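You operate a simulated robot arm through the tools that you are given. There is no shell and no other tool. Be economical: measure what you need, move in short steps, check, and stop when the job is done.

The job below is to be done with a simulated robot arm. You get a single attempt, and the scene is never put back.

JOB
Put the chiller back in service at the temperature on the setting card.
Fine: slide the air mesh home, shut the header tank lid and set the dial before you start the pump.

Only the result counts: the job must be done as asked and must still hold three seconds after the hand-in. Knocking over, shifting, dropping, spilling or breaking anything else fails it. Lids that push on must go on centred and level and be pressed home; caps that screw on are set level and turned clockwise until they are tight.

ROBOT AND FRAMES
A 7-joint arm with a two-finger parallel gripper, fixed in place. Base frame: the origin is at the foot of the arm, x ahead of it, y to its left, z up. Readings come in m, degrees, newtons and seconds.
Its first joint turns from -66.0 to 66.0 degrees. Payload 2.4 kg.
The TCP is the grasp point between the finger pads, 0.03 m short of the fingertips. In the tool frame z runs along the fingers and y along their closing line. The gripper opens to 0.094 m. The fingers are 0.028 m wide and 0.01 m thick; the gripper's body (0.05 by 0.096 m) begins 0.055 m behind the TCP.
Orientation is told as [roll, pitch, yaw] about the base's x, y, z axes, in that order, counted from this pose: with the fingers straight down and closing along the base's y, the tool's x points along the base's -x, its y along +y and its z along -z.

CONTROLS
- The arm moves only by the tool apply_moves. Its argument "increments" is a list that holds one entry, the list of rows, each a list of 7 numbers: the shift along the tool's x, y, z in m, then the turn, a rotation vector about the tool's x, y, z in degrees, then the opening, from 0 (shut) to 1 (fully open). In form: [[[dx, dy, dz, rx, ry, rz, fingers], ...]]. A call has 1 to 12 rows; each row shifts and turns the commanded pose from where the row before left it, along the tool's axes as they then stand. Rows are played at 5 a second. More than 0.05 m and 8.6 degrees between two rows, or a gripper value outside its range, and nothing of the call is played. A pose out of reach is approached as far as the arm can. The call stops where the force on the tool passes 90 N (or 10 N more than at its start, if that is more) or the arm is blocked; 0.2 s more then pass. The fingers move at their own pace (about 0.153 m/s each) and stop on an object; they squeeze with about 38 N. The grip force told is the motor's: it shows also when the fingers shut on nothing. Time passes only in rows, and 0.2 s behind the last, so rows that do not move let the fingers close. It gives the time, the measured TCP pose, the force on the tool (base axes), the opening and the grip force at its end, in the units of the frame above (readings bear some noise), and new pictures: "show" is both (left out), scene, wrist or none.
- Cameras (640 x 400 px; columns grow to the right, rows downward): "scene" is fixed at [0.0536, 0.496, 1.4433]; the picture's right is [-0.64, -0.77, 0.00], its down [-0.45, 0.38, -0.81] and it looks along [0.62, -0.52, -0.59] (base axes); focal length 224 px, centre (320, 200). "wrist" rides on the gripper at [0.076, 0.014, -0.103] in the tool frame; the picture's right is [-0.18, 0.98, 0.00], its down [-0.75, -0.14, -0.64] and it looks along [-0.63, -0.12, 0.77] (tool axes); focal length 243 px, centre (320, 200). There is no depth. A picture from a camera that has moved, and an enlarged one, comes with that camera's place and axes in the base frame and with its lens. The place of the scene camera against the robot may be out by one fixed shift of up to 0.018 m in any direction.
- enlarge(camera, box): a new picture of the part [left, top, right, bottom] of that camera's present view, enlarged. The clock stands still meanwhile.
- hand_in(): hands the job in; it is judged then, once.

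Go step by step. Nothing tells you positions but the pictures and the camera data: compare them with the known pose of the tool, close in by small moves and look again before you grip or let go. The budget is 120 turns and 170 pictures, counting those below and the enlarged ones. Unless the task says otherwise, let go and move clear before handing in.

The tools are called after "Request:" as name(argument=value, ...) on one line, values as JSON. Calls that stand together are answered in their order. apply_moves: Moves the arm, as the interface text tells. Its arguments: {"type":"object","properties":{"increments":{"type":"array"},"show":{"type":"string","enum":["both","scene","wrist","none"]}},"required":["increments"]} The other tools are called the same way: enlarge (camera, box) takes an enlarged picture of a part of a camera's view; hand_in () hands the job in.

At the start:

```text
time: 0.0
tcp_pos: [0.312, 0.1961, 1.3055]
tool_rot: [-0.1, 0.0, 0.0]
ft_force: [0.4, -1.1, 0.3]
opening: 0.0941
finger_force: 0.0
```

scene: 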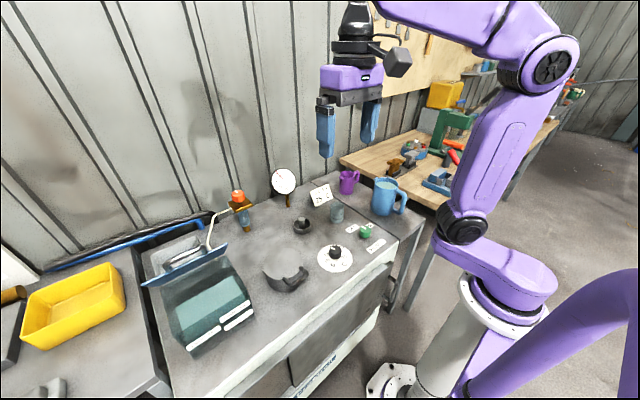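
wrist: 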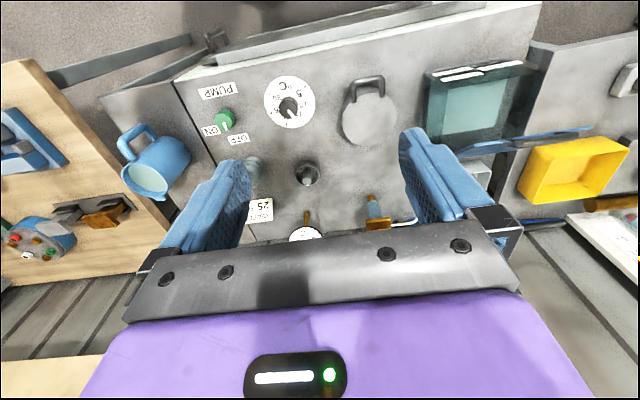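

I see the chiller top with a dial, pump switch, card, a tank lid, and a mesh tray perhaps. I'll enlarge for detail.

Request:
enlarge(camera="scene", box=[260, 160, 420, 300])

Request:
enlarge(camera="scene", box=[130, 180, 310, 360])

Request:
enlarge(camera="wrist", box=[180, 50, 420, 250])

Request:
enlarge(camera="wrist", box=[320, 40, 640, 240])

```text
2.86 times, centred on (340, 230) of scene
camera zoom: at [0.0536, 0.496, 1.4433], right [-0.64, -0.77, 0.0], down [-0.45, 0.38, -0.81], along [0.62, -0.52, -0.59], focal length 639 px, centre (263, 114)
```

zoom: 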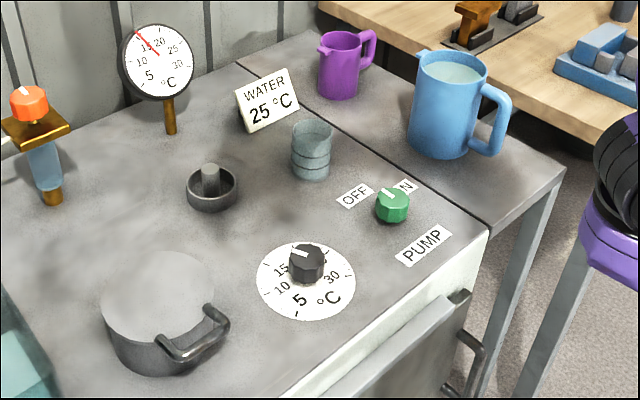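

```text
2.22 times, centred on (220, 270) of scene
camera zoom: at [0.0536, 0.496, 1.4433], right [-0.64, -0.77, 0.0], down [-0.45, 0.38, -0.81], along [0.62, -0.52, -0.59], focal length 497 px, centre (542, 44)
```

zoom: 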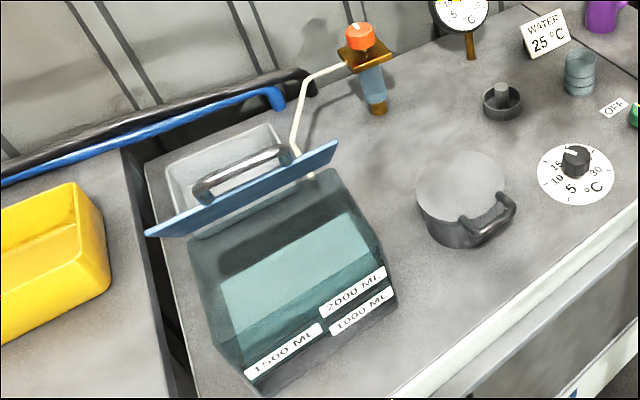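

```text
2.00 times, centred on (300, 150) of wrist
camera zoom: at [0.2348, 0.2101, 1.4094], right [0.18, 0.98, 0.0], down [0.75, -0.14, 0.64], along [0.63, -0.12, -0.77], focal length 485 px, centre (360, 300)
```

zoom: 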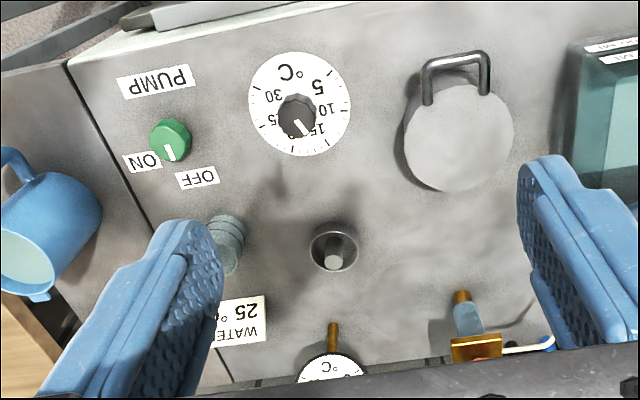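

```text
2.00 times, centred on (480, 140) of wrist
camera zoom: at [0.2348, 0.2101, 1.4094], right [0.18, 0.98, 0.0], down [0.75, -0.14, 0.64], along [0.63, -0.12, -0.77], focal length 485 px, centre (0, 320)
```

zoom: 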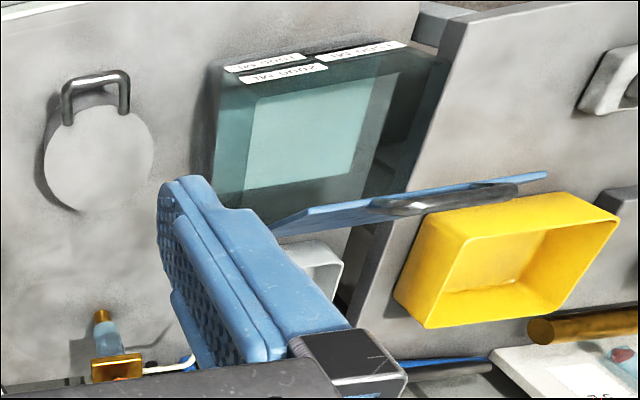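

Next I look at the front of the chiller for the air mesh, and at the dial and switch more closely.

Request:
enlarge(camera="scene", box=[260, 240, 440, 400])

Request:
enlarge(camera="scene", box=[310, 215, 390, 275])

Request:
enlarge(camera="wrist", box=[190, 70, 330, 160])

Request:
enlarge(camera="wrist", box=[100, 0, 560, 120])

```text
2.50 times, centred on (350, 320) of scene
camera zoom: at [0.0536, 0.496, 1.4433], right [-0.64, -0.77, 0.0], down [-0.45, 0.38, -0.81], along [0.62, -0.52, -0.59], focal length 559 px, centre (245, -100)
```

zoom: 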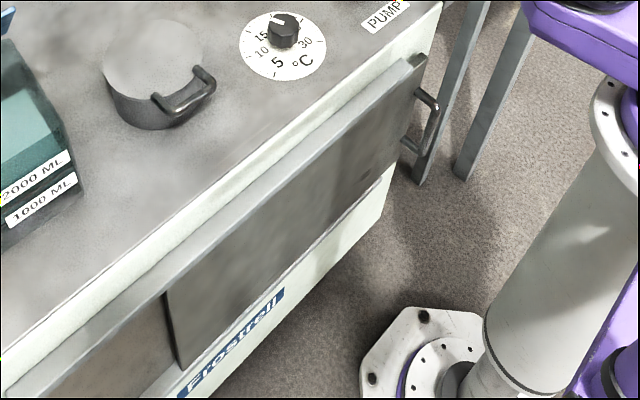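

```text
6.67 times, centred on (350, 245) of scene
camera zoom: at [0.0536, 0.496, 1.4433], right [-0.64, -0.77, 0.0], down [-0.45, 0.38, -0.81], along [0.62, -0.52, -0.59], focal length 1491 px, centre (120, -100)
```

zoom: 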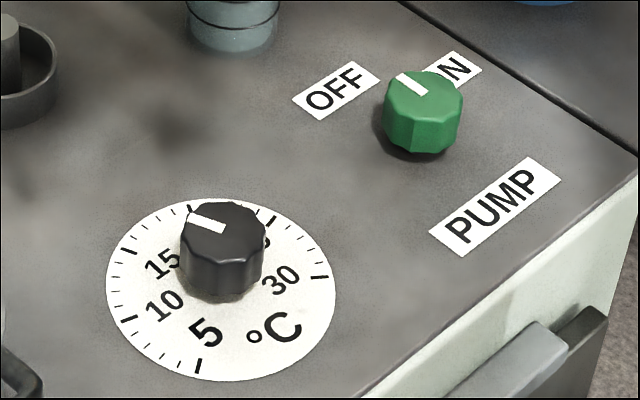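

```text
4.44 times, centred on (260, 115) of wrist
camera zoom: at [0.2348, 0.2101, 1.4094], right [0.18, 0.98, 0.0], down [0.75, -0.14, 0.64], along [0.63, -0.12, -0.77], focal length 1078 px, centre (587, 578)
```

zoom: 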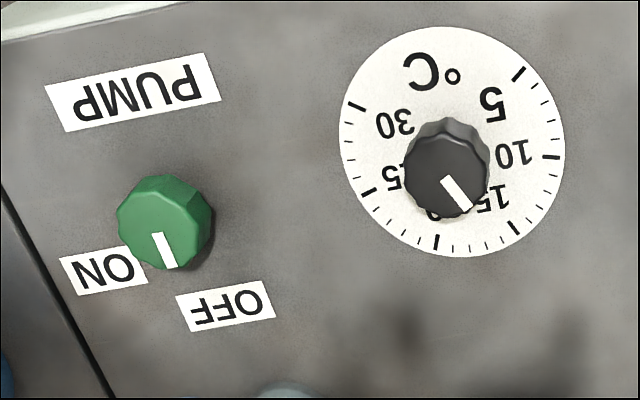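

```text
1.39 times, centred on (330, 60) of wrist
camera zoom: at [0.2348, 0.2101, 1.4094], right [0.18, 0.98, 0.0], down [0.75, -0.14, 0.64], along [0.63, -0.12, -0.77], focal length 338 px, centre (306, 395)
```

zoom: 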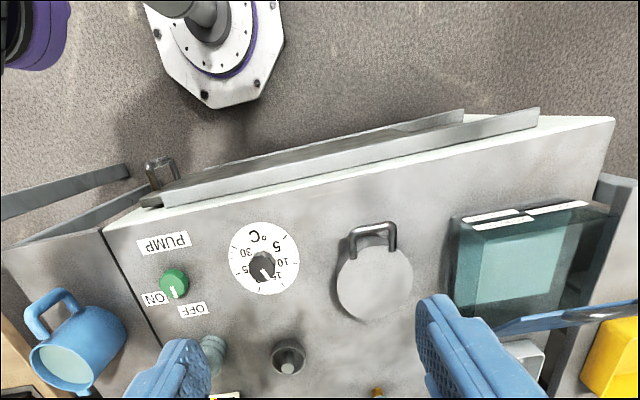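

The mesh is a sliding panel on the front face with a handle at its right end. The clear tank has a blue hinged lid standing open, and the dial and pump knob are on the top. I lower the hand a bit to triangulate heights.

Request:
apply_moves(increments=[[[0.04, 0, 0.03, 0, 0, 0, 1], [0.04, 0, 0.03, 0, 0, 0, 1], [0.04, 0, 0.03, 0, 0, 0, 1], [0.0, 0, 0.03, 0, 0, 0, 1], [0, 0, 0.03, 0, 0, 0, 1]]])

```text
time: 1.2
tcp_pos: [0.1926, 0.1936, 1.1547]
tool_rot: [0.0, 0.1, 0.0]
ft_force: [-0.2, -0.3, 0.1]
opening: 0.0942
finger_force: 0.0
camera wrist: at [0.1149, 0.2088, 1.2577], right [0.18, 0.98, 0.0], down [0.75, -0.14, 0.64], along [0.63, -0.12, -0.77], focal length 243 px, centre (320, 200)
```

scene: 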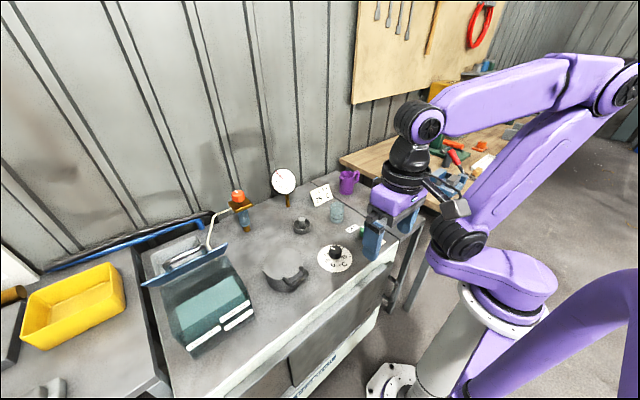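
wrist: 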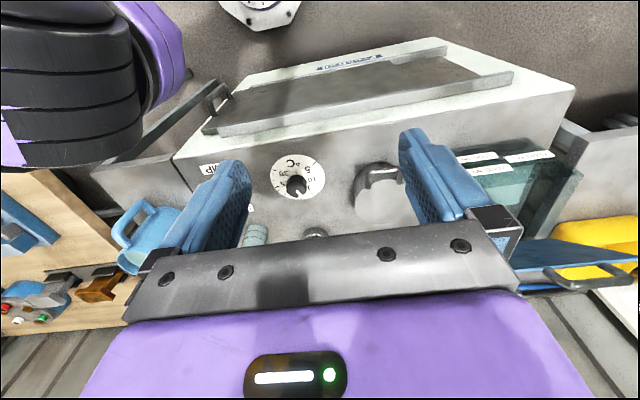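

The chiller top comes out at about z = 0.80, with the dial near (0.41, 0.10), the front edge at x ≈ 0.315 and the mesh handle near y ≈ -0.14. I move to the right to look at the mesh handle.

Request:
apply_moves(increments=[[[0, -0.043, 0.025, 0, 0, 0, 1], [0, -0.043, 0.025, 0, 0, 0, 1], [0, -0.043, 0.025, 0, 0, 0, 1], [0, -0.043, 0.025, 0, 0, 0, 1], [0, -0.043, 0.025, 0, 0, 0, 1], [0, -0.043, 0.025, 0, 0, 0, 1], [0, -0.043, 0.025, 0, 0, 0, 1], [0, -0.043, 0.025, 0, 0, 0, 0.5]]])

```text
time: 3.0
tcp_pos: [0.2591, -0.1287, 0.9945]
tool_rot: [-0.1, 0.2, 0.0]
ft_force: [-0.1, 0.3, 0.0]
opening: 0.0473
finger_force: 0.1
out of reach, approached as far as the arm can: row 5, 6, 7, 8
camera wrist: at [0.1816, -0.1132, 1.0972], right [0.18, 0.98, 0.0], down [0.75, -0.14, 0.64], along [0.63, -0.12, -0.77], focal length 243 px, centre (320, 200)
```

scene: 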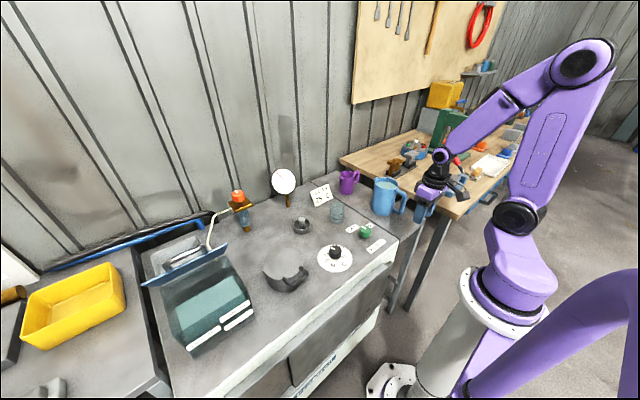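
wrist: 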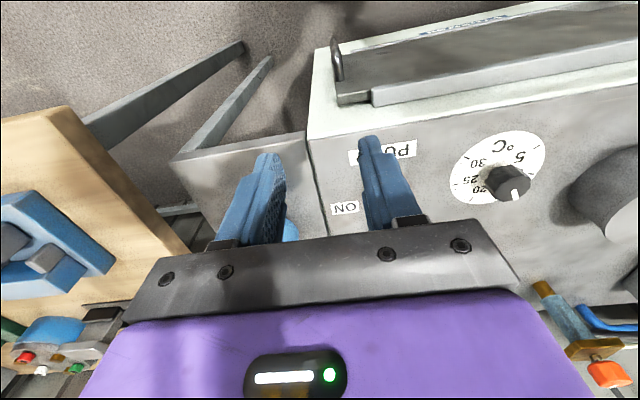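

The handle and right end of the mesh are visible at the top of the wrist picture; I enlarge it.

Request:
enlarge(camera="wrist", box=[290, 0, 450, 120])

Request:
enlarge(camera="scene", box=[340, 250, 430, 320])

```text
3.33 times, centred on (370, 60) of wrist
camera zoom: at [0.1816, -0.1132, 1.0972], right [0.18, 0.98, 0.0], down [0.75, -0.14, 0.64], along [0.63, -0.12, -0.77], focal length 809 px, centre (153, 667)
```

zoom: 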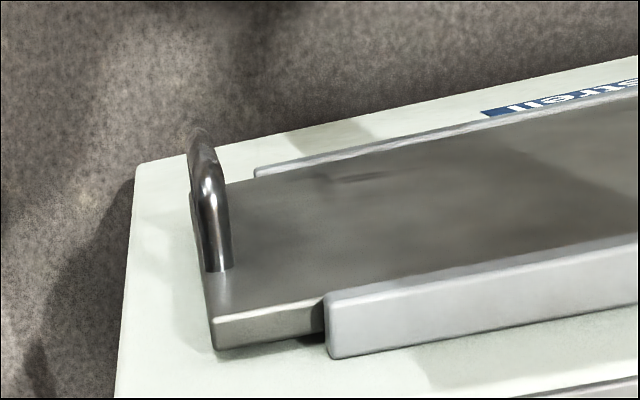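

```text
5.71 times, centred on (385, 285) of scene
camera zoom: at [0.0536, 0.496, 1.4433], right [-0.64, -0.77, 0.0], down [-0.45, 0.38, -0.81], along [0.62, -0.52, -0.59], focal length 1278 px, centre (-51, -286)
```

zoom: 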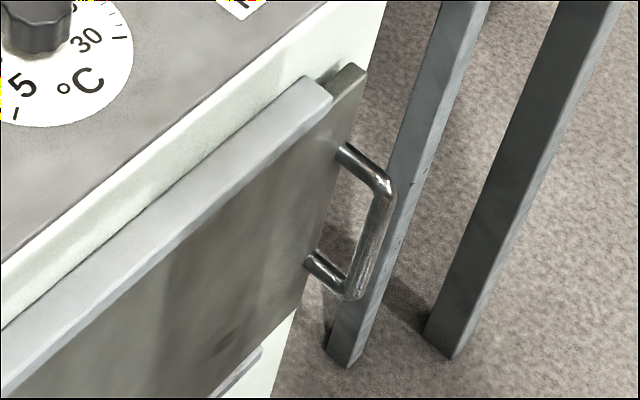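

The handle is a vertical U-bar sticking out toward the robot near (0.235, -0.105, 0.65). I descend above it to check.

Request:
apply_moves(increments=[[[0, 0, 0.03, 0, 0, 0, 0.6], [0, 0, 0.03, 0, 0, 0, 0.6], [0, 0, 0.03, 0, 0, 0, 0.6], [0, 0, 0.03, 0, 0, 0, 0.6]]])

```text
time: 4.0
tcp_pos: [0.27, -0.1255, 0.8747]
tool_rot: [-0.1, -0.1, -0.1]
ft_force: [0.9, 0.6, -0.5]
opening: 0.0562
finger_force: 0.0
out of reach, approached as far as the arm can: row 1, 2
camera wrist: at [0.1933, -0.1116, 0.9785], right [0.18, 0.98, 0.0], down [0.75, -0.14, 0.64], along [0.63, -0.12, -0.77], focal length 243 px, centre (320, 200)
```

scene: 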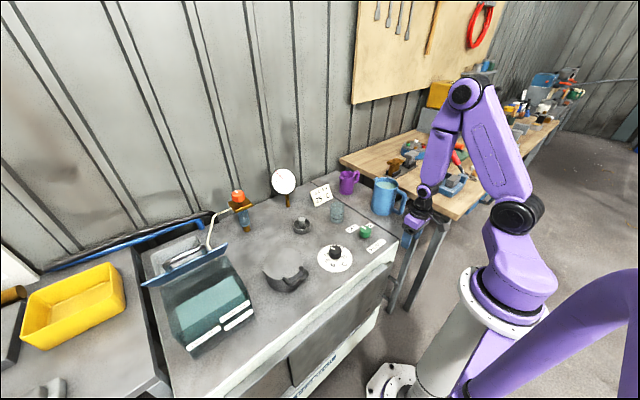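
wrist: 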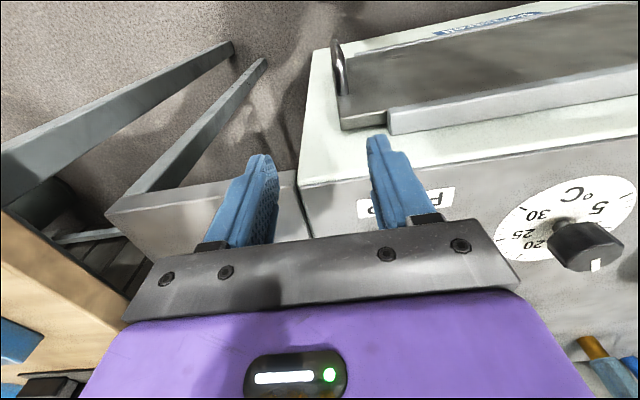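

Request:
enlarge(camera="wrist", box=[280, 10, 440, 150])

```text
2.86 times, centred on (360, 80) of wrist
camera zoom: at [0.1933, -0.1116, 0.9785], right [0.18, 0.98, 0.0], down [0.75, -0.14, 0.64], along [0.63, -0.12, -0.77], focal length 693 px, centre (206, 543)
```

zoom: 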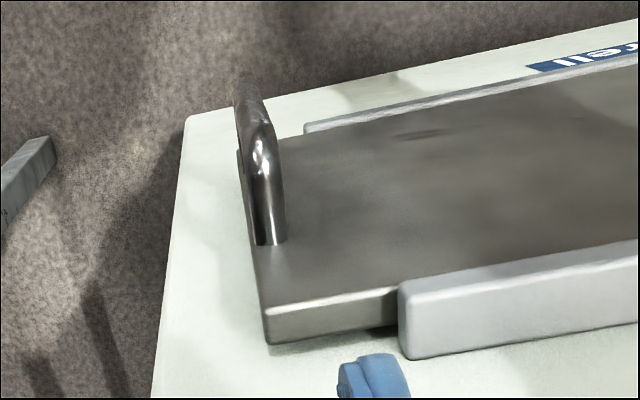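

Handle bar triangulated at about (0.24, -0.102) with its top near z = 0.66. I centre over it and descend to just above.

Request:
apply_moves(increments=[[[0, 0.008, 0.035, 0, 0, 0, 0.8], [0.01, 0.008, 0.035, 0, 0, 0, 0.8], [0.009, 0.008, 0.035, 0, 0, 0, 0.8], [0.009, 0, 0.035, 0, 0, 0, 0.8], [0, 0, 0, 0, 0, 0, 0.8]]])

```text
time: 5.2
tcp_pos: [0.2436, -0.1034, 0.735]
tool_rot: [0.0, -0.1, 0.1]
ft_force: [0.5, 0.9, -0.4]
opening: 0.0751
finger_force: 0.1
camera wrist: at [0.1667, -0.0882, 0.8394], right [0.18, 0.98, 0.0], down [0.75, -0.14, 0.64], along [0.63, -0.12, -0.77], focal length 243 px, centre (320, 200)
```

scene: 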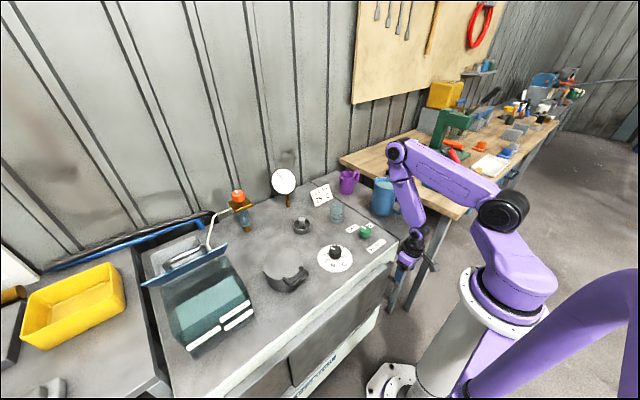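
wrist: 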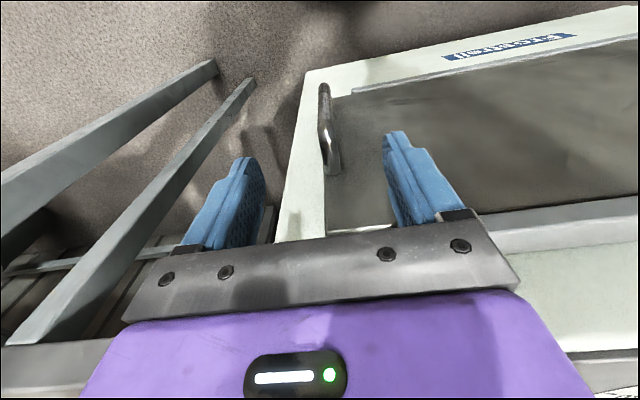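

The bar is between the fingers. I lower by 0.1 m and look again.

Request:
apply_moves(increments=[[[0, 0.005, 0.025, 0, 0, 0, 0.8], [0, 0, 0.025, 0, 0, 0, 0.8], [0, 0, 0.025, 0, 0, 0, 0.8], [0, 0, 0.025, 0, 0, 0, 0.8]]], show="wrist")

```text
time: 6.2
tcp_pos: [0.244, -0.0986, 0.6357]
tool_rot: [0.1, 0.0, -0.1]
ft_force: [-0.6, 0.3, 0.3]
opening: 0.0753
finger_force: 0.0
camera wrist: at [0.1659, -0.0828, 0.7385], right [0.18, 0.98, 0.0], down [0.75, -0.14, 0.64], along [0.63, -0.12, -0.77], focal length 243 px, centre (320, 200)
```

wrist: 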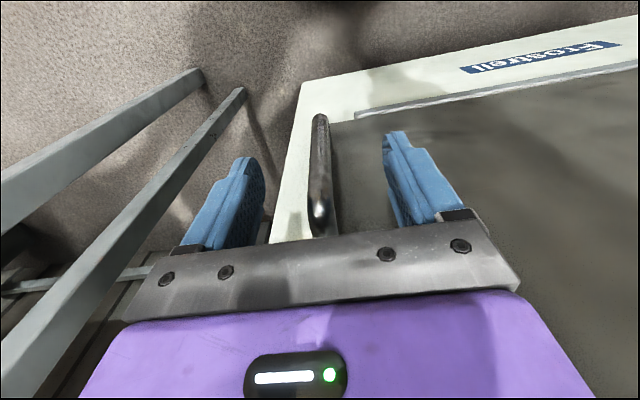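

The bar runs right through the grasp point; I close on it.

Request:
apply_moves(increments=[[[0, 0, 0, 0, 0, 0, 0], [0, 0, 0, 0, 0, 0, 0], [0, 0, 0, 0, 0, 0, 0]]], show="wrist")

```text
time: 7.0
tcp_pos: [0.2391, -0.0981, 0.6354]
tool_rot: [0.0, 1.0, -0.1]
ft_force: [-27.7, -1.1, -7.3]
opening: 0.0001
finger_force: 32.8
camera wrist: at [0.1616, -0.0828, 0.7405], right [0.19, 0.98, 0.0], down [0.76, -0.14, 0.63], along [0.62, -0.12, -0.78], focal length 243 px, centre (320, 200)
```

wrist: 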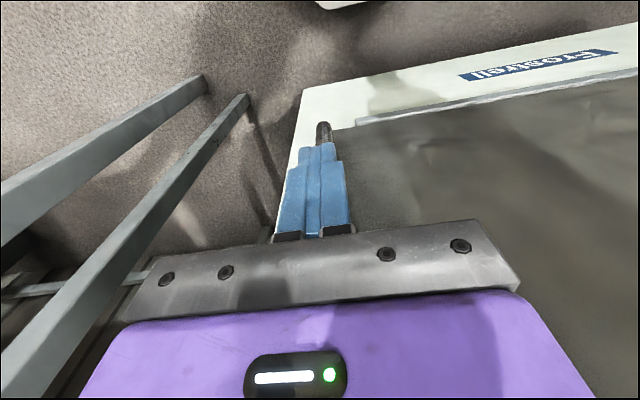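

The fingers slipped off on the near side of the bar, so the bar lies further forward. I reopen, move forward 0.02 and look.

Request:
apply_moves(increments=[[[0, 0, 0, 0, 0, 0, 0.8], [0, 0, 0, 0, 0, 0, 0.8], [-0.01, 0, 0, 0, 0, 0, 0.8], [-0.01, 0, 0, 0, 0, 0, 0.8]]], show="wrist")

```text
time: 8.0
tcp_pos: [0.2377, -0.0973, 0.6366]
tool_rot: [0.1, 4.1, -0.7]
ft_force: [-72.7, -2.1, 0.0]
opening: 0.0766
finger_force: 1.3
camera wrist: at [0.1686, -0.0816, 0.7457], right [0.2, 0.98, -0.01], down [0.8, -0.15, 0.59], along [0.57, -0.12, -0.81], focal length 243 px, centre (320, 200)
```

wrist: 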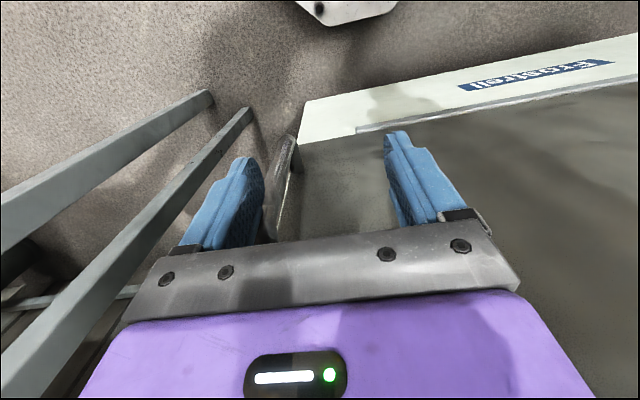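

The hand's body is pressing against the handle (72 N), so the handle top is higher than I thought. I back off and raise.

Request:
apply_moves(increments=[[[0.015, 0, 0, 0, 0, 0, 0.8], [0.015, 0, 0, 0, 0, 0, 0.8], [0, 0, -0.02, 0, 0, 0, 0.8], [0, 0, -0.02, 0, 0, 0, 0.8], [0, 0, 0, 0, 0, 0, 0.8]]])

```text
time: 9.2
tcp_pos: [0.2346, -0.0983, 0.6751]
tool_rot: [0.1, -0.2, 0.1]
ft_force: [0.2, 0.2, -0.3]
opening: 0.0755
finger_force: 0.2
camera wrist: at [0.157, -0.0835, 0.7779], right [0.18, 0.98, 0.0], down [0.75, -0.14, 0.64], along [0.63, -0.12, -0.76], focal length 243 px, centre (320, 200)
```

scene: 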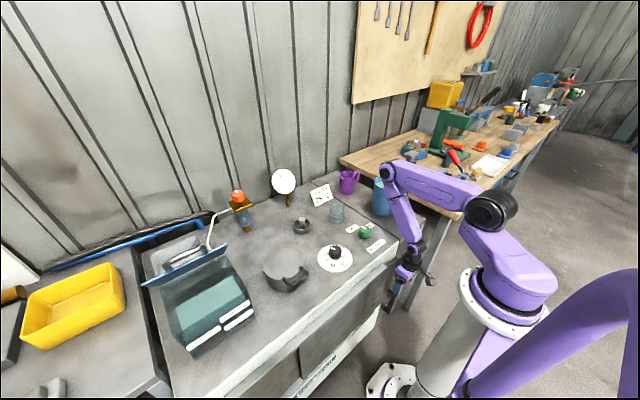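
wrist: 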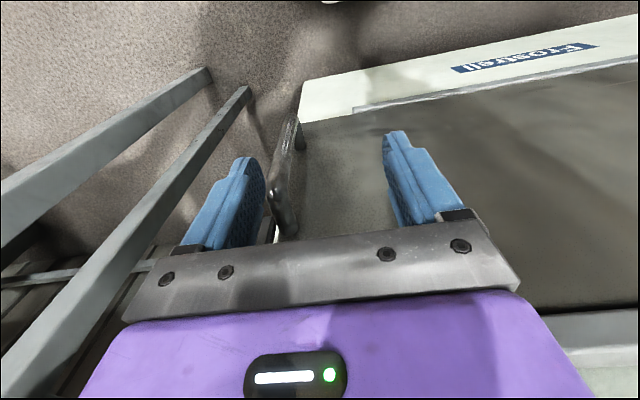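

The mesh slid right by about 0.035 while my left finger was dragging the bar; the bar is now near (0.257, -0.136). I tilt the hand back 20° for clearance to the rail and line up in y.

Request:
apply_moves(increments=[[[0.02, 0, 0, 0, 0, 0, 0.8], [0, -0.02, 0, 0, -7, 0, 0.8], [0, -0.018, 0, 0, -7, 0, 0.8], [0, 0, 0, 0, -6, 0, 0.8], [0, 0, 0, 0, 0, 0, 0.8]]], show="wrist")

```text
time: 10.4
tcp_pos: [0.2136, -0.1344, 0.6757]
tool_rot: [0.0, -20.2, 0.0]
ft_force: [-1.3, -0.2, -0.1]
opening: 0.0753
finger_force: 0.1
camera wrist: at [0.1064, -0.1204, 0.746], right [0.17, 0.98, 0.06], down [0.49, -0.14, 0.86], along [0.86, -0.12, -0.5], focal length 243 px, centre (320, 200)
```

wrist: 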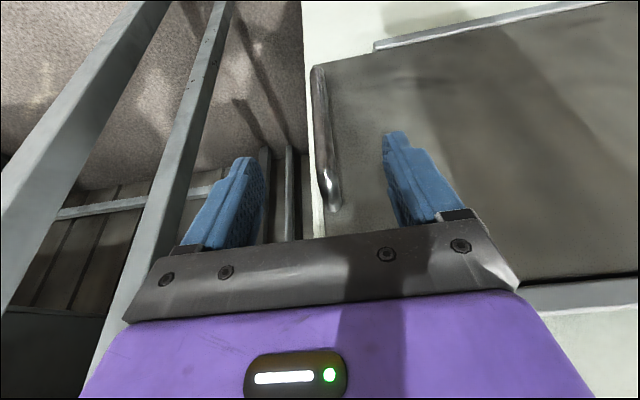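

Clear view: the bar is at x ≈ 0.252, y ≈ -0.135, z from 0.515 to 0.645. I bring the grasp point onto it and look.

Request:
apply_moves(increments=[[[-0.0026, 0, 0.0236, 0, 0, 0, 0.8], [-0.0026, 0, 0.0236, 0, 0, 0, 0.8], [-0.0026, 0, 0.0236, 0, 0, 0, 0.8], [-0.0026, 0, 0.0236, 0, 0, 0, 0.8], [0, 0, 0, 0, 0, 0, 0.8]]], show="wrist")

```text
time: 11.6
tcp_pos: [0.2574, -0.1368, 0.5908]
tool_rot: [0.0, -19.9, 0.0]
ft_force: [-0.1, 1.5, 0.0]
opening: 0.0754
finger_force: 0.0
camera wrist: at [0.1494, -0.1224, 0.6616], right [0.17, 0.98, 0.06], down [0.49, -0.14, 0.86], along [0.86, -0.12, -0.5], focal length 243 px, centre (320, 200)
```

wrist: 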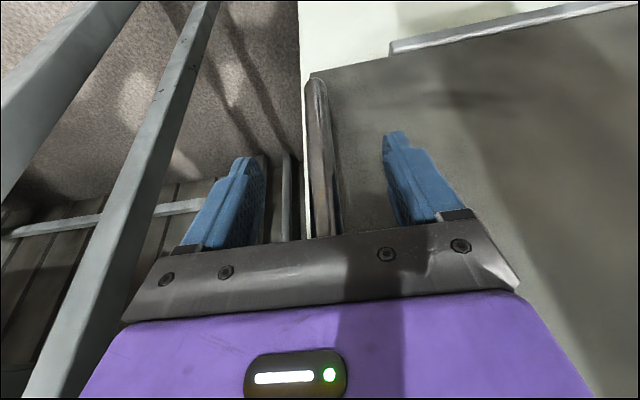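

Request:
apply_moves(increments=[[[0, 0, 0, 0, 0, 0, 0], [0, 0, 0, 0, 0, 0, 0], [0, 0, 0, 0, 0, 0, 0]]], show="wrist")

```text
time: 12.4
tcp_pos: [0.2568, -0.1363, 0.5906]
tool_rot: [0.1, -20.1, 0.0]
ft_force: [1.2, 0.0, -8.3]
opening: 0.0197
finger_force: 45.2
camera wrist: at [0.1493, -0.1224, 0.6617], right [0.17, 0.98, 0.06], down [0.49, -0.14, 0.86], along [0.86, -0.12, -0.5], focal length 243 px, centre (320, 200)
```

wrist: 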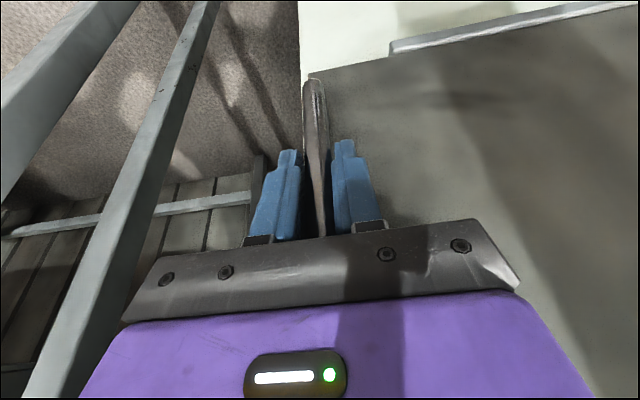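

The bar is gripped (0.020 m). I slide it left (+y) in short steps.

Request:
apply_moves(increments=[[[0, 0.015, 0, 0, 0, 0, 0], [0, 0.015, 0, 0, 0, 0, 0], [0, 0.015, 0, 0, 0, 0, 0], [0, 0.015, 0, 0, 0, 0, 0], [0, 0.015, 0, 0, 0, 0, 0]]])

```text
time: 13.6
tcp_pos: [0.258, -0.0612, 0.5907]
tool_rot: [-0.1, -20.2, 0.1]
ft_force: [-4.0, -0.5, 36.0]
opening: 0.0199
finger_force: 44.4
camera wrist: at [0.1492, -0.0467, 0.6609], right [0.17, 0.98, 0.06], down [0.49, -0.14, 0.86], along [0.86, -0.12, -0.5], focal length 243 px, centre (320, 200)
```

scene: 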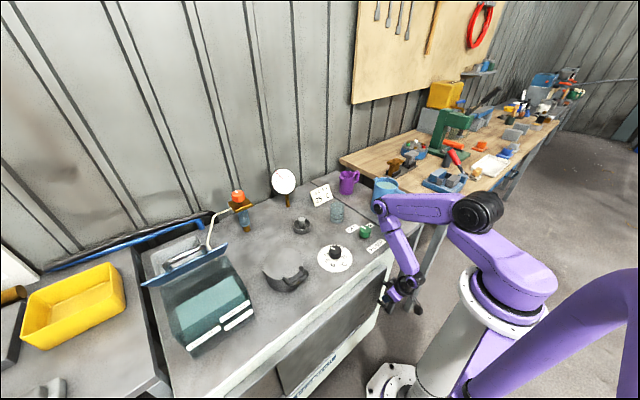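
wrist: 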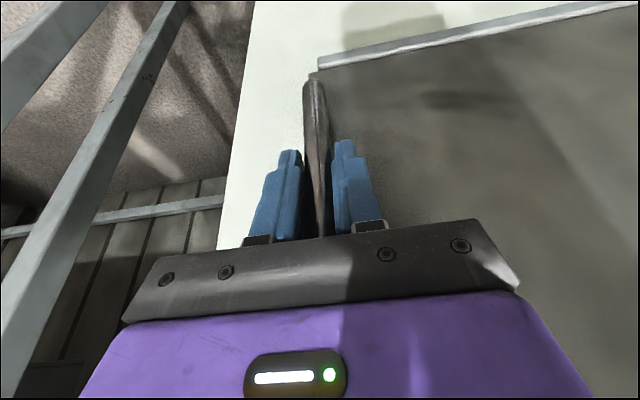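

It slides without much y resistance. I continue.

Request:
apply_moves(increments=[[[0, 0.015, 0, 0, 0, 0, 0], [0, 0.015, 0, 0, 0, 0, 0], [0, 0.015, 0, 0, 0, 0, 0], [0, 0.015, 0, 0, 0, 0, 0], [0, 0.015, 0, 0, 0, 0, 0]]])

```text
time: 14.8
tcp_pos: [0.2576, 0.0141, 0.5918]
tool_rot: [0.1, -20.2, 0.0]
ft_force: [15.4, -0.4, -28.8]
opening: 0.0198
finger_force: 44.3
camera wrist: at [0.1489, 0.0285, 0.6609], right [0.17, 0.98, 0.06], down [0.49, -0.14, 0.86], along [0.86, -0.12, -0.5], focal length 243 px, centre (320, 200)
```

scene: 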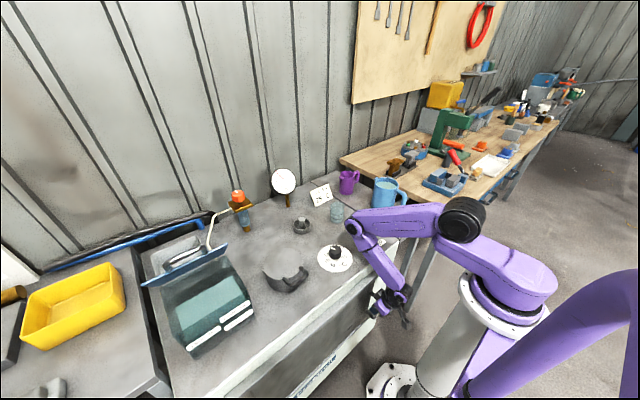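
wrist: 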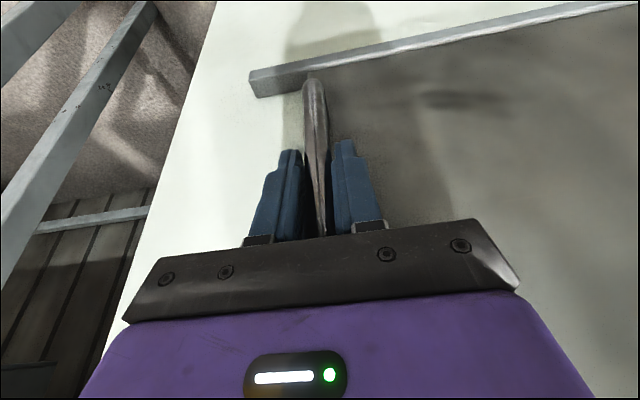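

Request:
apply_moves(increments=[[[0, 0.012, 0, 0, 0, 0, 0], [0, 0.012, 0, 0, 0, 0, 0], [0, 0.012, 0, 0, 0, 0, 0], [0, 0.012, 0, 0, 0, 0, 0]]])

Request:
enlarge(camera="scene", box=[200, 240, 440, 400])

```text
time: 15.7
tcp_pos: [0.2531, 0.0404, 0.592]
tool_rot: [-1.8, -19.9, -2.3]
ft_force: [4.5, -17.0, -6.1]
opening: 0.0199
finger_force: 45.4
stopped in row 4: the force on the tool passed its limit (the readings are from after the stop); the commanded pose is now the measured one
camera wrist: at [0.1469, 0.0621, 0.6624], right [0.22, 0.97, 0.03], down [0.48, -0.14, 0.86], along [0.85, -0.18, -0.5], focal length 243 px, centre (320, 200)
```

scene: 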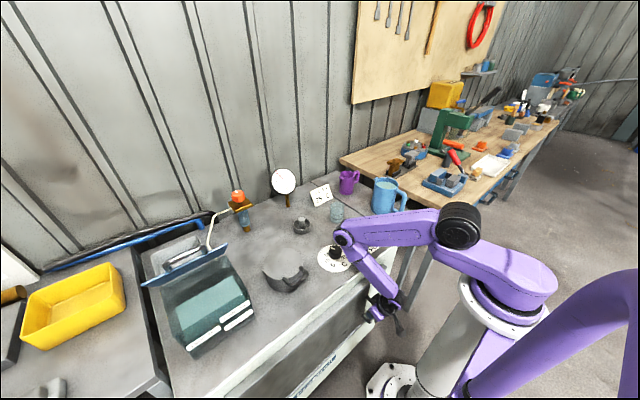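
wrist: 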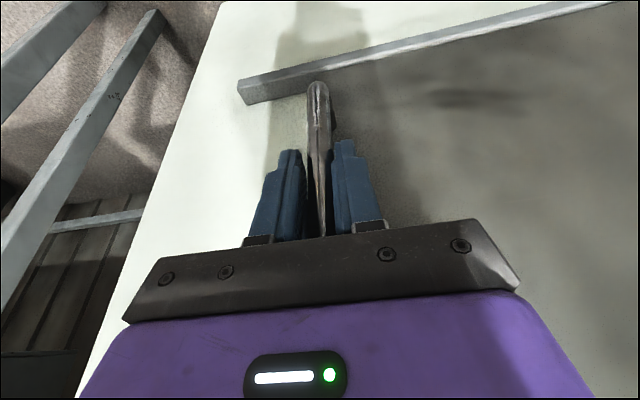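

```text
2.50 times, centred on (320, 320) of scene
camera zoom: at [0.0537, 0.4958, 1.4434], right [-0.64, -0.77, 0.0], down [-0.45, 0.38, -0.81], along [0.62, -0.52, -0.59], focal length 559 px, centre (320, -100)
```

zoom: 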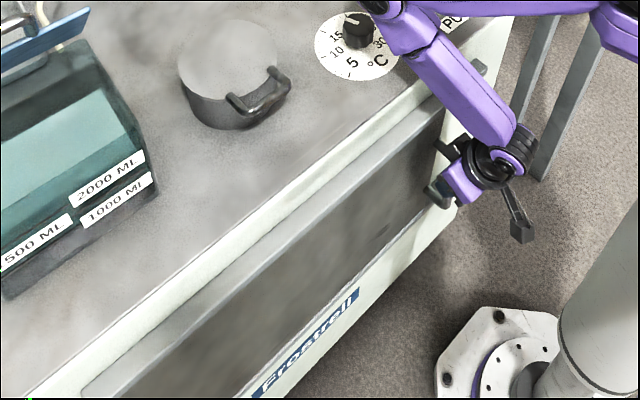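

It stopped hard at y ≈ 0.04, probably the home stop. I push once more to confirm.

Request:
apply_moves(increments=[[[0, 0.01, 0, 0, 0, 2, 0], [0, 0.01, 0, 0, 0, 0, 0], [0, 0.01, 0, 0, 0, 0, 0]]], show="none")

```text
time: 16.2
tcp_pos: [0.2518, 0.0409, 0.5921]
tool_rot: [-2.7, -19.9, -6.2]
ft_force: [4.0, -14.3, -3.3]
opening: 0.02
finger_force: 44.9
stopped in row 2: the force on the tool passed its limit (the readings are from after the stop); the commanded pose is now the measured one
```

Confirmed hard stop: the mesh is home. I release and back out upward.

Request:
apply_moves(increments=[[[0, 0, 0, 0, 0, 0, 0.5], [0, 0, 0, 0, 0, 0, 0.5], [0, 0, -0.03, 0, 0, 0, 0.5], [0, 0, -0.04, 0, 0, 0, 0.5], [0, 0, -0.04, 0, 0, 0, 0.5]]])

```text
time: 17.4
tcp_pos: [0.2141, 0.0507, 0.6974]
tool_rot: [-2.6, -19.9, -6.0]
ft_force: [0.4, 0.1, -0.3]
opening: 0.0469
finger_force: 0.1
camera wrist: at [0.1092, 0.0803, 0.7669], right [0.29, 0.96, 0.02], down [0.47, -0.16, 0.87], along [0.83, -0.24, -0.5], focal length 243 px, centre (320, 200)
```

scene: 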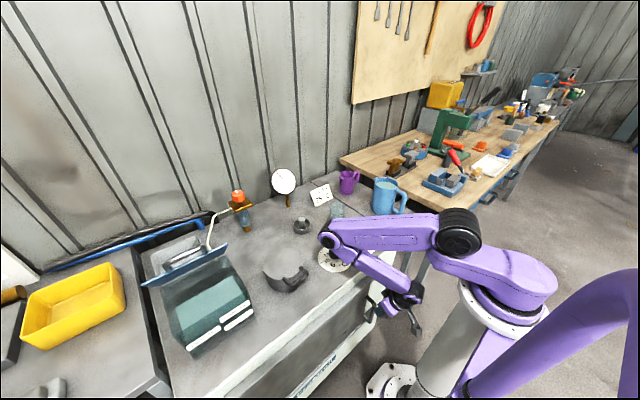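
wrist: 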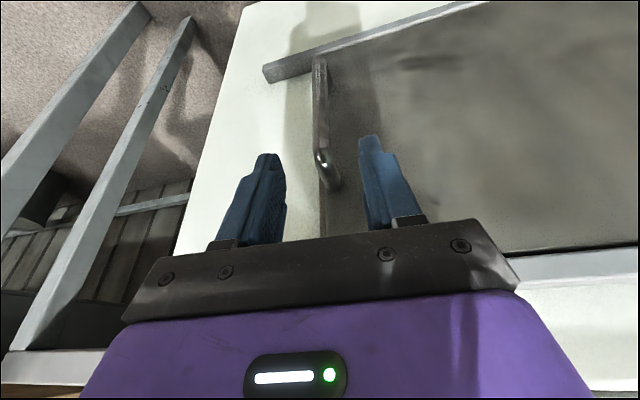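

Mesh is clear. I level the hand, raise it and move left to view the tank lid.

Request:
apply_moves(increments=[[[0, 0, -0.02, -2.6, 6, 0, 0.5], [0, 0, -0.02, 0, 7, -3, 0.5], [0, 0, -0.04, 0, 7, -3, 0.5], [0, 0.03, -0.04, 0, 0, 0, 0.5], [0, 0.04, -0.04, 0, 0, 0, 0.5], [0, 0.04, -0.04, 0, 0, 0, 0.5], [0, 0.04, -0.04, 0, 0, 0, 0.5], [0, 0.04, -0.04, 0, 0, 0, 0.5], [-0.03, 0.04, -0.04, 0, 0, 0, 0.5], [-0.03, 0.04, -0.04, 0, 0, 0, 0.5]]])

```text
refused: row 5 steps farther than a row can; nothing moved
```

Request:
apply_moves(increments=[[[0, 0, -0.02, -2.6, 6, 0, 0.5], [0, 0, -0.02, 0, 7, -3, 0.5], [0, 0, -0.04, 0, 7, -3, 0.5], [0, 0.03, -0.035, 0, 0, 0, 0.5], [0, 0.035, -0.035, 0, 0, 0, 0.5], [0, 0.035, -0.035, 0, 0, 0, 0.5], [0, 0.035, -0.035, 0, 0, 0, 0.5], [0, 0.035, -0.035, 0, 0, 0, 0.5], [-0.03, 0.03, -0.025, 0, 0, 0, 0.5], [-0.03, 0.03, -0.025, 0, 0, 0, 0.5]]])

```text
time: 19.6
tcp_pos: [0.2585, 0.2416, 0.9533]
tool_rot: [0.1, -6.4, -2.3]
ft_force: [1.9, -2.2, -0.2]
opening: 0.0469
finger_force: 0.1
out of reach, approached as far as the arm can: row 2, 7, 9, 10
camera wrist: at [0.1701, 0.2587, 1.0478], right [0.22, 0.97, 0.02], down [0.67, -0.17, 0.72], along [0.71, -0.15, -0.69], focal length 243 px, centre (320, 200)
```

scene: 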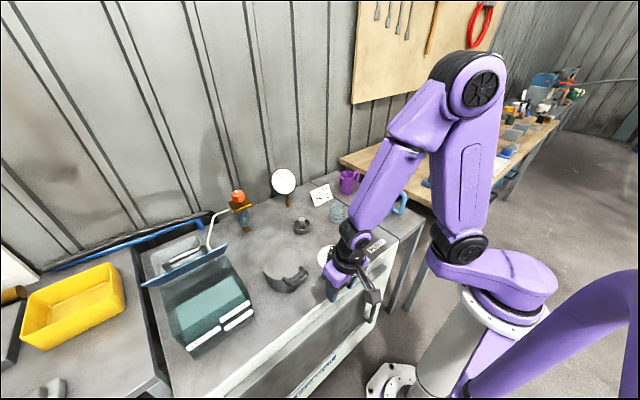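
wrist: 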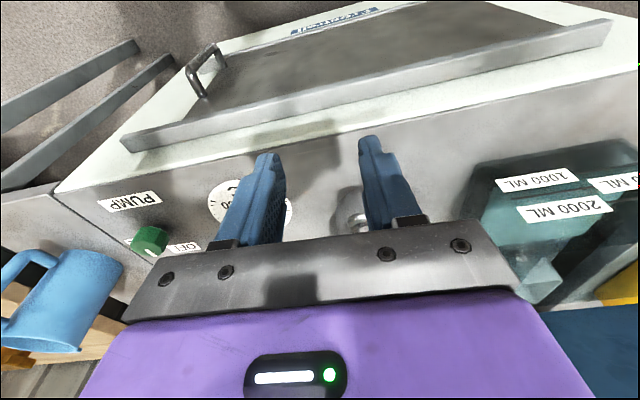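

The mesh covers the bay. I go higher and further left to view the tank from above.

Request:
apply_moves(increments=[[[-0.005, 0.025, -0.036, 0, 3, -1, 0.5], [-0.005, 0.025, -0.036, 0, 3, -1, 0.5], [-0.005, 0.025, -0.036, 0, 0, 0, 0.5], [-0.005, 0.025, -0.036, 0, 0, 0, 0.5], [-0.005, 0.025, -0.036, 0, 0, 0, 0.5], [-0.005, 0.025, -0.036, 0, 0, 0, 0.5], [-0.005, 0.025, -0.036, 0, 0, 0, 0.5]]])

```text
time: 21.2
tcp_pos: [0.2536, 0.2453, 0.9605]
tool_rot: [0.3, -6.1, -4.1]
ft_force: [-0.4, 0.2, 0.5]
opening: 0.0468
finger_force: 0.0
out of reach, approached as far as the arm can: row 1, 2, 3, 4, 5, 6, 7
camera wrist: at [0.1677, 0.266, 1.0538], right [0.25, 0.97, 0.03], down [0.67, -0.19, 0.72], along [0.7, -0.17, -0.7], focal length 243 px, centre (320, 200)
```

scene: 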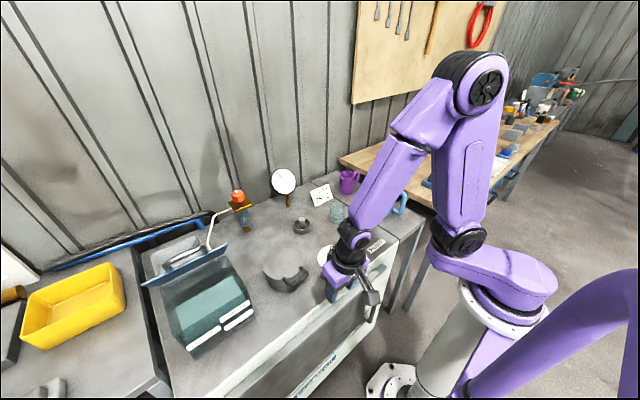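
wrist: 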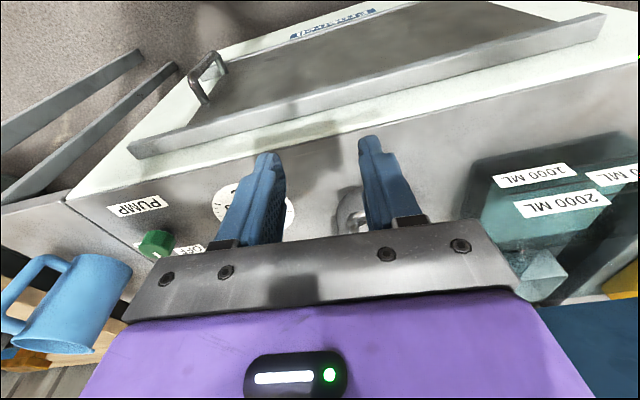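

The arm is folded too tightly here; I go forward over the top first, then up and left.

Request:
apply_moves(increments=[[[-0.03, 0, -0.01, 0, 0, 0, 0.5], [-0.03, 0, -0.01, 0, 0, 0, 0.5], [-0.03, 0, -0.01, 0, 0, 0, 0.5], [-0.03, 0, -0.02, 0, 0, 0, 0.5], [-0.02, 0.02, -0.035, 0, 0, 0, 0.5], [0, 0.025, -0.035, 0, 0, 0, 0.5], [0, 0.025, -0.035, 0, 0, 0, 0.5], [0, 0.025, -0.035, 0, 0, 0, 0.5], [0, 0.025, -0.035, 0, 0, 0, 0.5]]])

```text
time: 23.2
tcp_pos: [0.2576, 0.2519, 0.9822]
tool_rot: [-0.4, -7.7, -3.0]
ft_force: [5.5, -4.6, -0.7]
opening: 0.0469
finger_force: 0.1
out of reach, approached as far as the arm can: row 1, 2, 3, 4, 5, 6, 7, 8, 9
camera wrist: at [0.1669, 0.2721, 1.0743], right [0.23, 0.97, 0.02], down [0.65, -0.17, 0.74], along [0.72, -0.16, -0.67], focal length 243 px, centre (320, 200)
```

scene: 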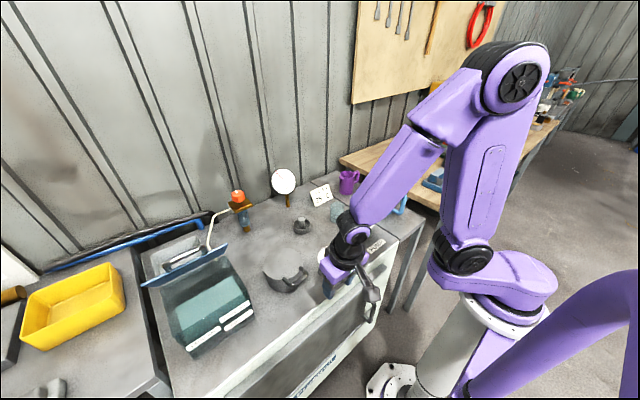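
wrist: 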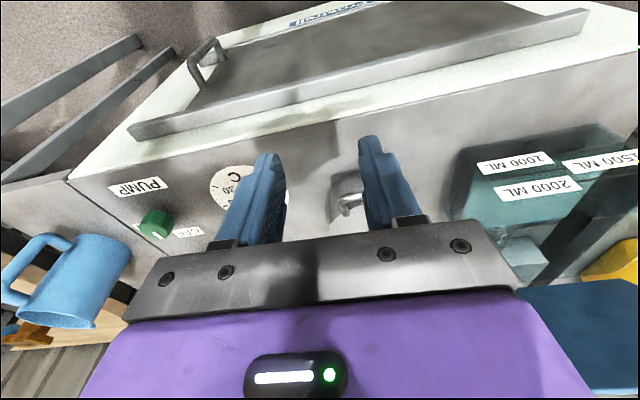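

The arm seems to be at a joint limit. I try lowering and moving forward with small steps to see how it responds.

Request:
apply_moves(increments=[[[0, 0, 0.03, 0, 0, 0, 0.5], [-0.03, 0, 0.02, 0, 0, 0, 0.5], [-0.03, 0, 0, 0, 0, 0, 0.5], [-0.03, 0, 0, 0, 0, 0, 0.5]]], show="scene")

```text
time: 24.2
tcp_pos: [0.3204, 0.2292, 0.9345]
tool_rot: [0.4, -6.0, -4.2]
ft_force: [-1.2, 0.5, 0.7]
opening: 0.0472
finger_force: 0.0
out of reach, approached as far as the arm can: row 3, 4
```

scene: 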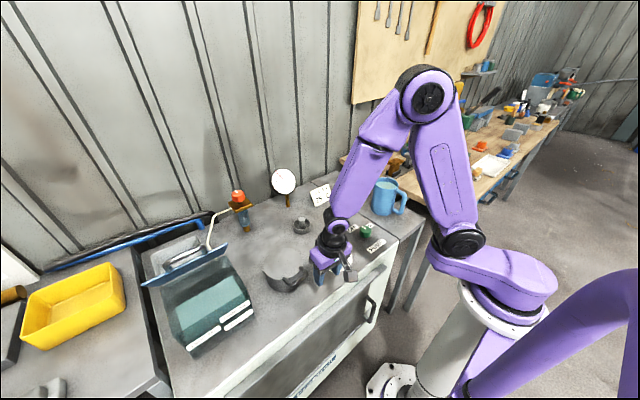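

Request:
apply_moves(increments=[[[-0.03, -0.005, 0.015, 0, 0, 0, 0.5], [-0.03, 0, 0.01, 0, 0, 0, 0.5], [-0.02, 0, 0, 0, 3, 0, 0.5], [0, 0, 0, 0, 3, 0, 0.5]]], show="scene")

```text
time: 25.2
tcp_pos: [0.3782, 0.219, 0.9173]
tool_rot: [1.8, -10.1, -4.7]
ft_force: [0.2, 0.0, 0.3]
opening: 0.0471
finger_force: 0.1
out of reach, approached as far as the arm can: row 1, 2, 3, 4
```

scene: 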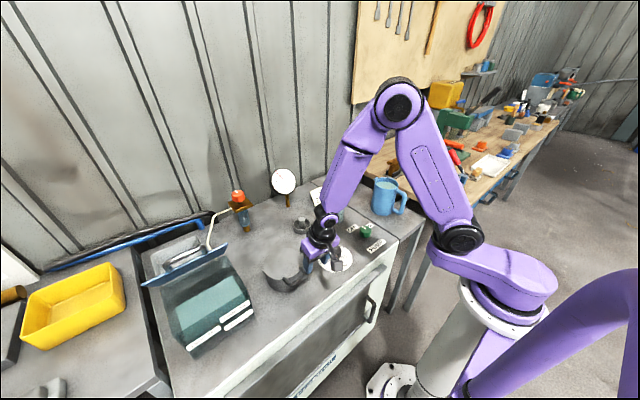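

Request:
apply_moves(increments=[[[0, -0.03, -0.02, 0, 0, 0, 0.5], [0, -0.03, -0.02, 0, 0, 0, 0.5], [0, -0.03, -0.03, 0, 3, 0, 0.5], [0, 0, -0.03, 0, 3, 0, 0.5], [0, 0, -0.03, 0, 3, 0, 0.5], [0, 0, -0.03, 0, 0, 0, 0.5]]], show="scene")

```text
time: 26.6
tcp_pos: [0.361, 0.1504, 0.9716]
tool_rot: [1.6, -9.5, -4.5]
ft_force: [0.3, 0.1, 0.3]
opening: 0.047
finger_force: 0.0
out of reach, approached as far as the arm can: row 3, 4, 5, 6
```

scene: 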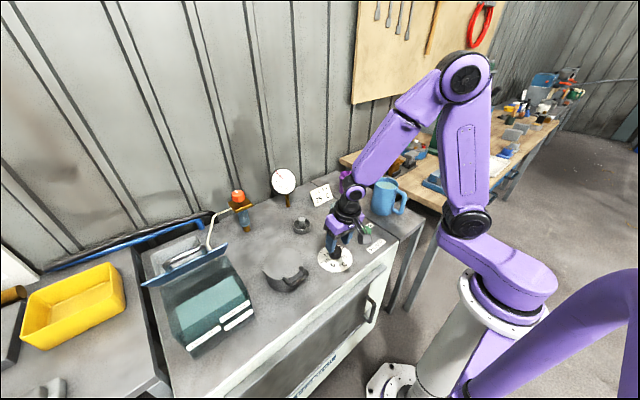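

Pure translation works while pitching fails here. I try translating outward and up without turning.

Request:
apply_moves(increments=[[[-0.01, 0, -0.03, 0, 0, 0, 0.5], [-0.01, 0, -0.03, 0, 0, 0, 0.5], [-0.01, 0, -0.03, 0, 0, 0, 0.5], [-0.01, 0, -0.03, 0, 0, 0, 0.5], [0, 0, -0.03, 0, 0, 0, 0.5], [0, 0, -0.03, 0, 0, 0, 0.5]]], show="scene")

```text
time: 28.0
tcp_pos: [0.361, 0.1504, 0.9703]
tool_rot: [1.7, -9.7, -4.7]
ft_force: [-0.1, 0.8, -0.1]
opening: 0.047
finger_force: 0.1
out of reach, approached as far as the arm can: row 1, 2, 3, 4, 5, 6
```

scene: 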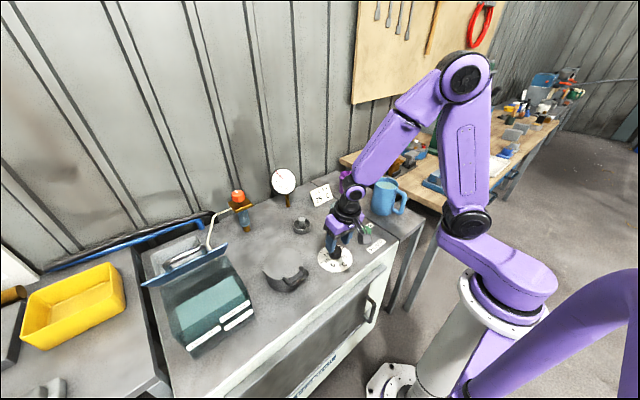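

The symptoms suggest the wrist flipped past straight while I was at the mesh. I pitch the tool forward in line with the forearm and come back around the other side.

Request:
apply_moves(increments=[[[0, 0, 0, 0, -7, 0, 0.5], [0, 0, 0, 0, -7, 0, 0.5], [0, 0, 0, 0, -7, 0, 0.5], [0, 0, 0, 0, -7, 0, 0.5]]], show="scene")

```text
time: 29.0
tcp_pos: [0.3603, 0.1492, 0.9719]
tool_rot: [2.3, -37.4, -5.6]
ft_force: [0.4, -0.1, 0.2]
opening: 0.0467
finger_force: 0.1
```

scene: 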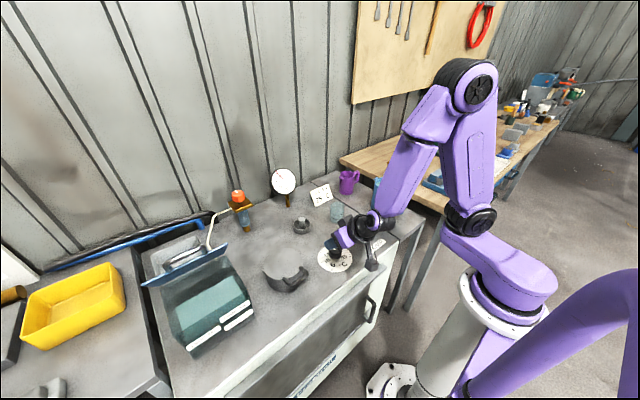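

Request:
apply_moves(increments=[[[0, 0, 0, -7, 0, 0, 0.5], [0, 0, 0, -7, 0, 0, 0.5], [0, 0, 0, -7, 0, 0, 0.5], [0, 0, 0, -4, 5, 0, 0.5], [0, 0, 0, 0, 6, 0, 0.5], [0, 0, 0, 0, 6, 0, 0.5]]], show="scene")

```text
time: 30.4
tcp_pos: [0.3608, 0.1488, 0.9699]
tool_rot: [23.1, -21.7, 2.3]
ft_force: [0.6, 0.3, 0.4]
opening: 0.0473
finger_force: 0.1
```

scene: 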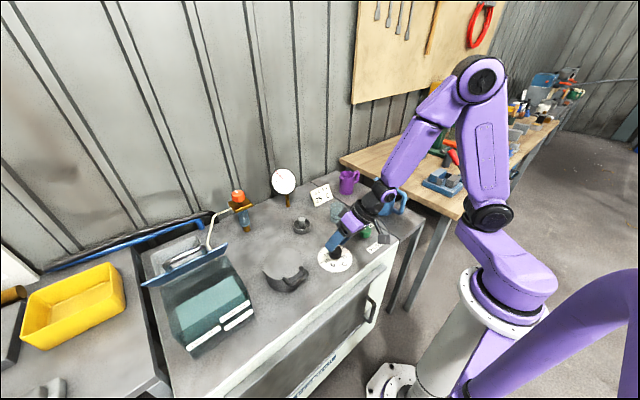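

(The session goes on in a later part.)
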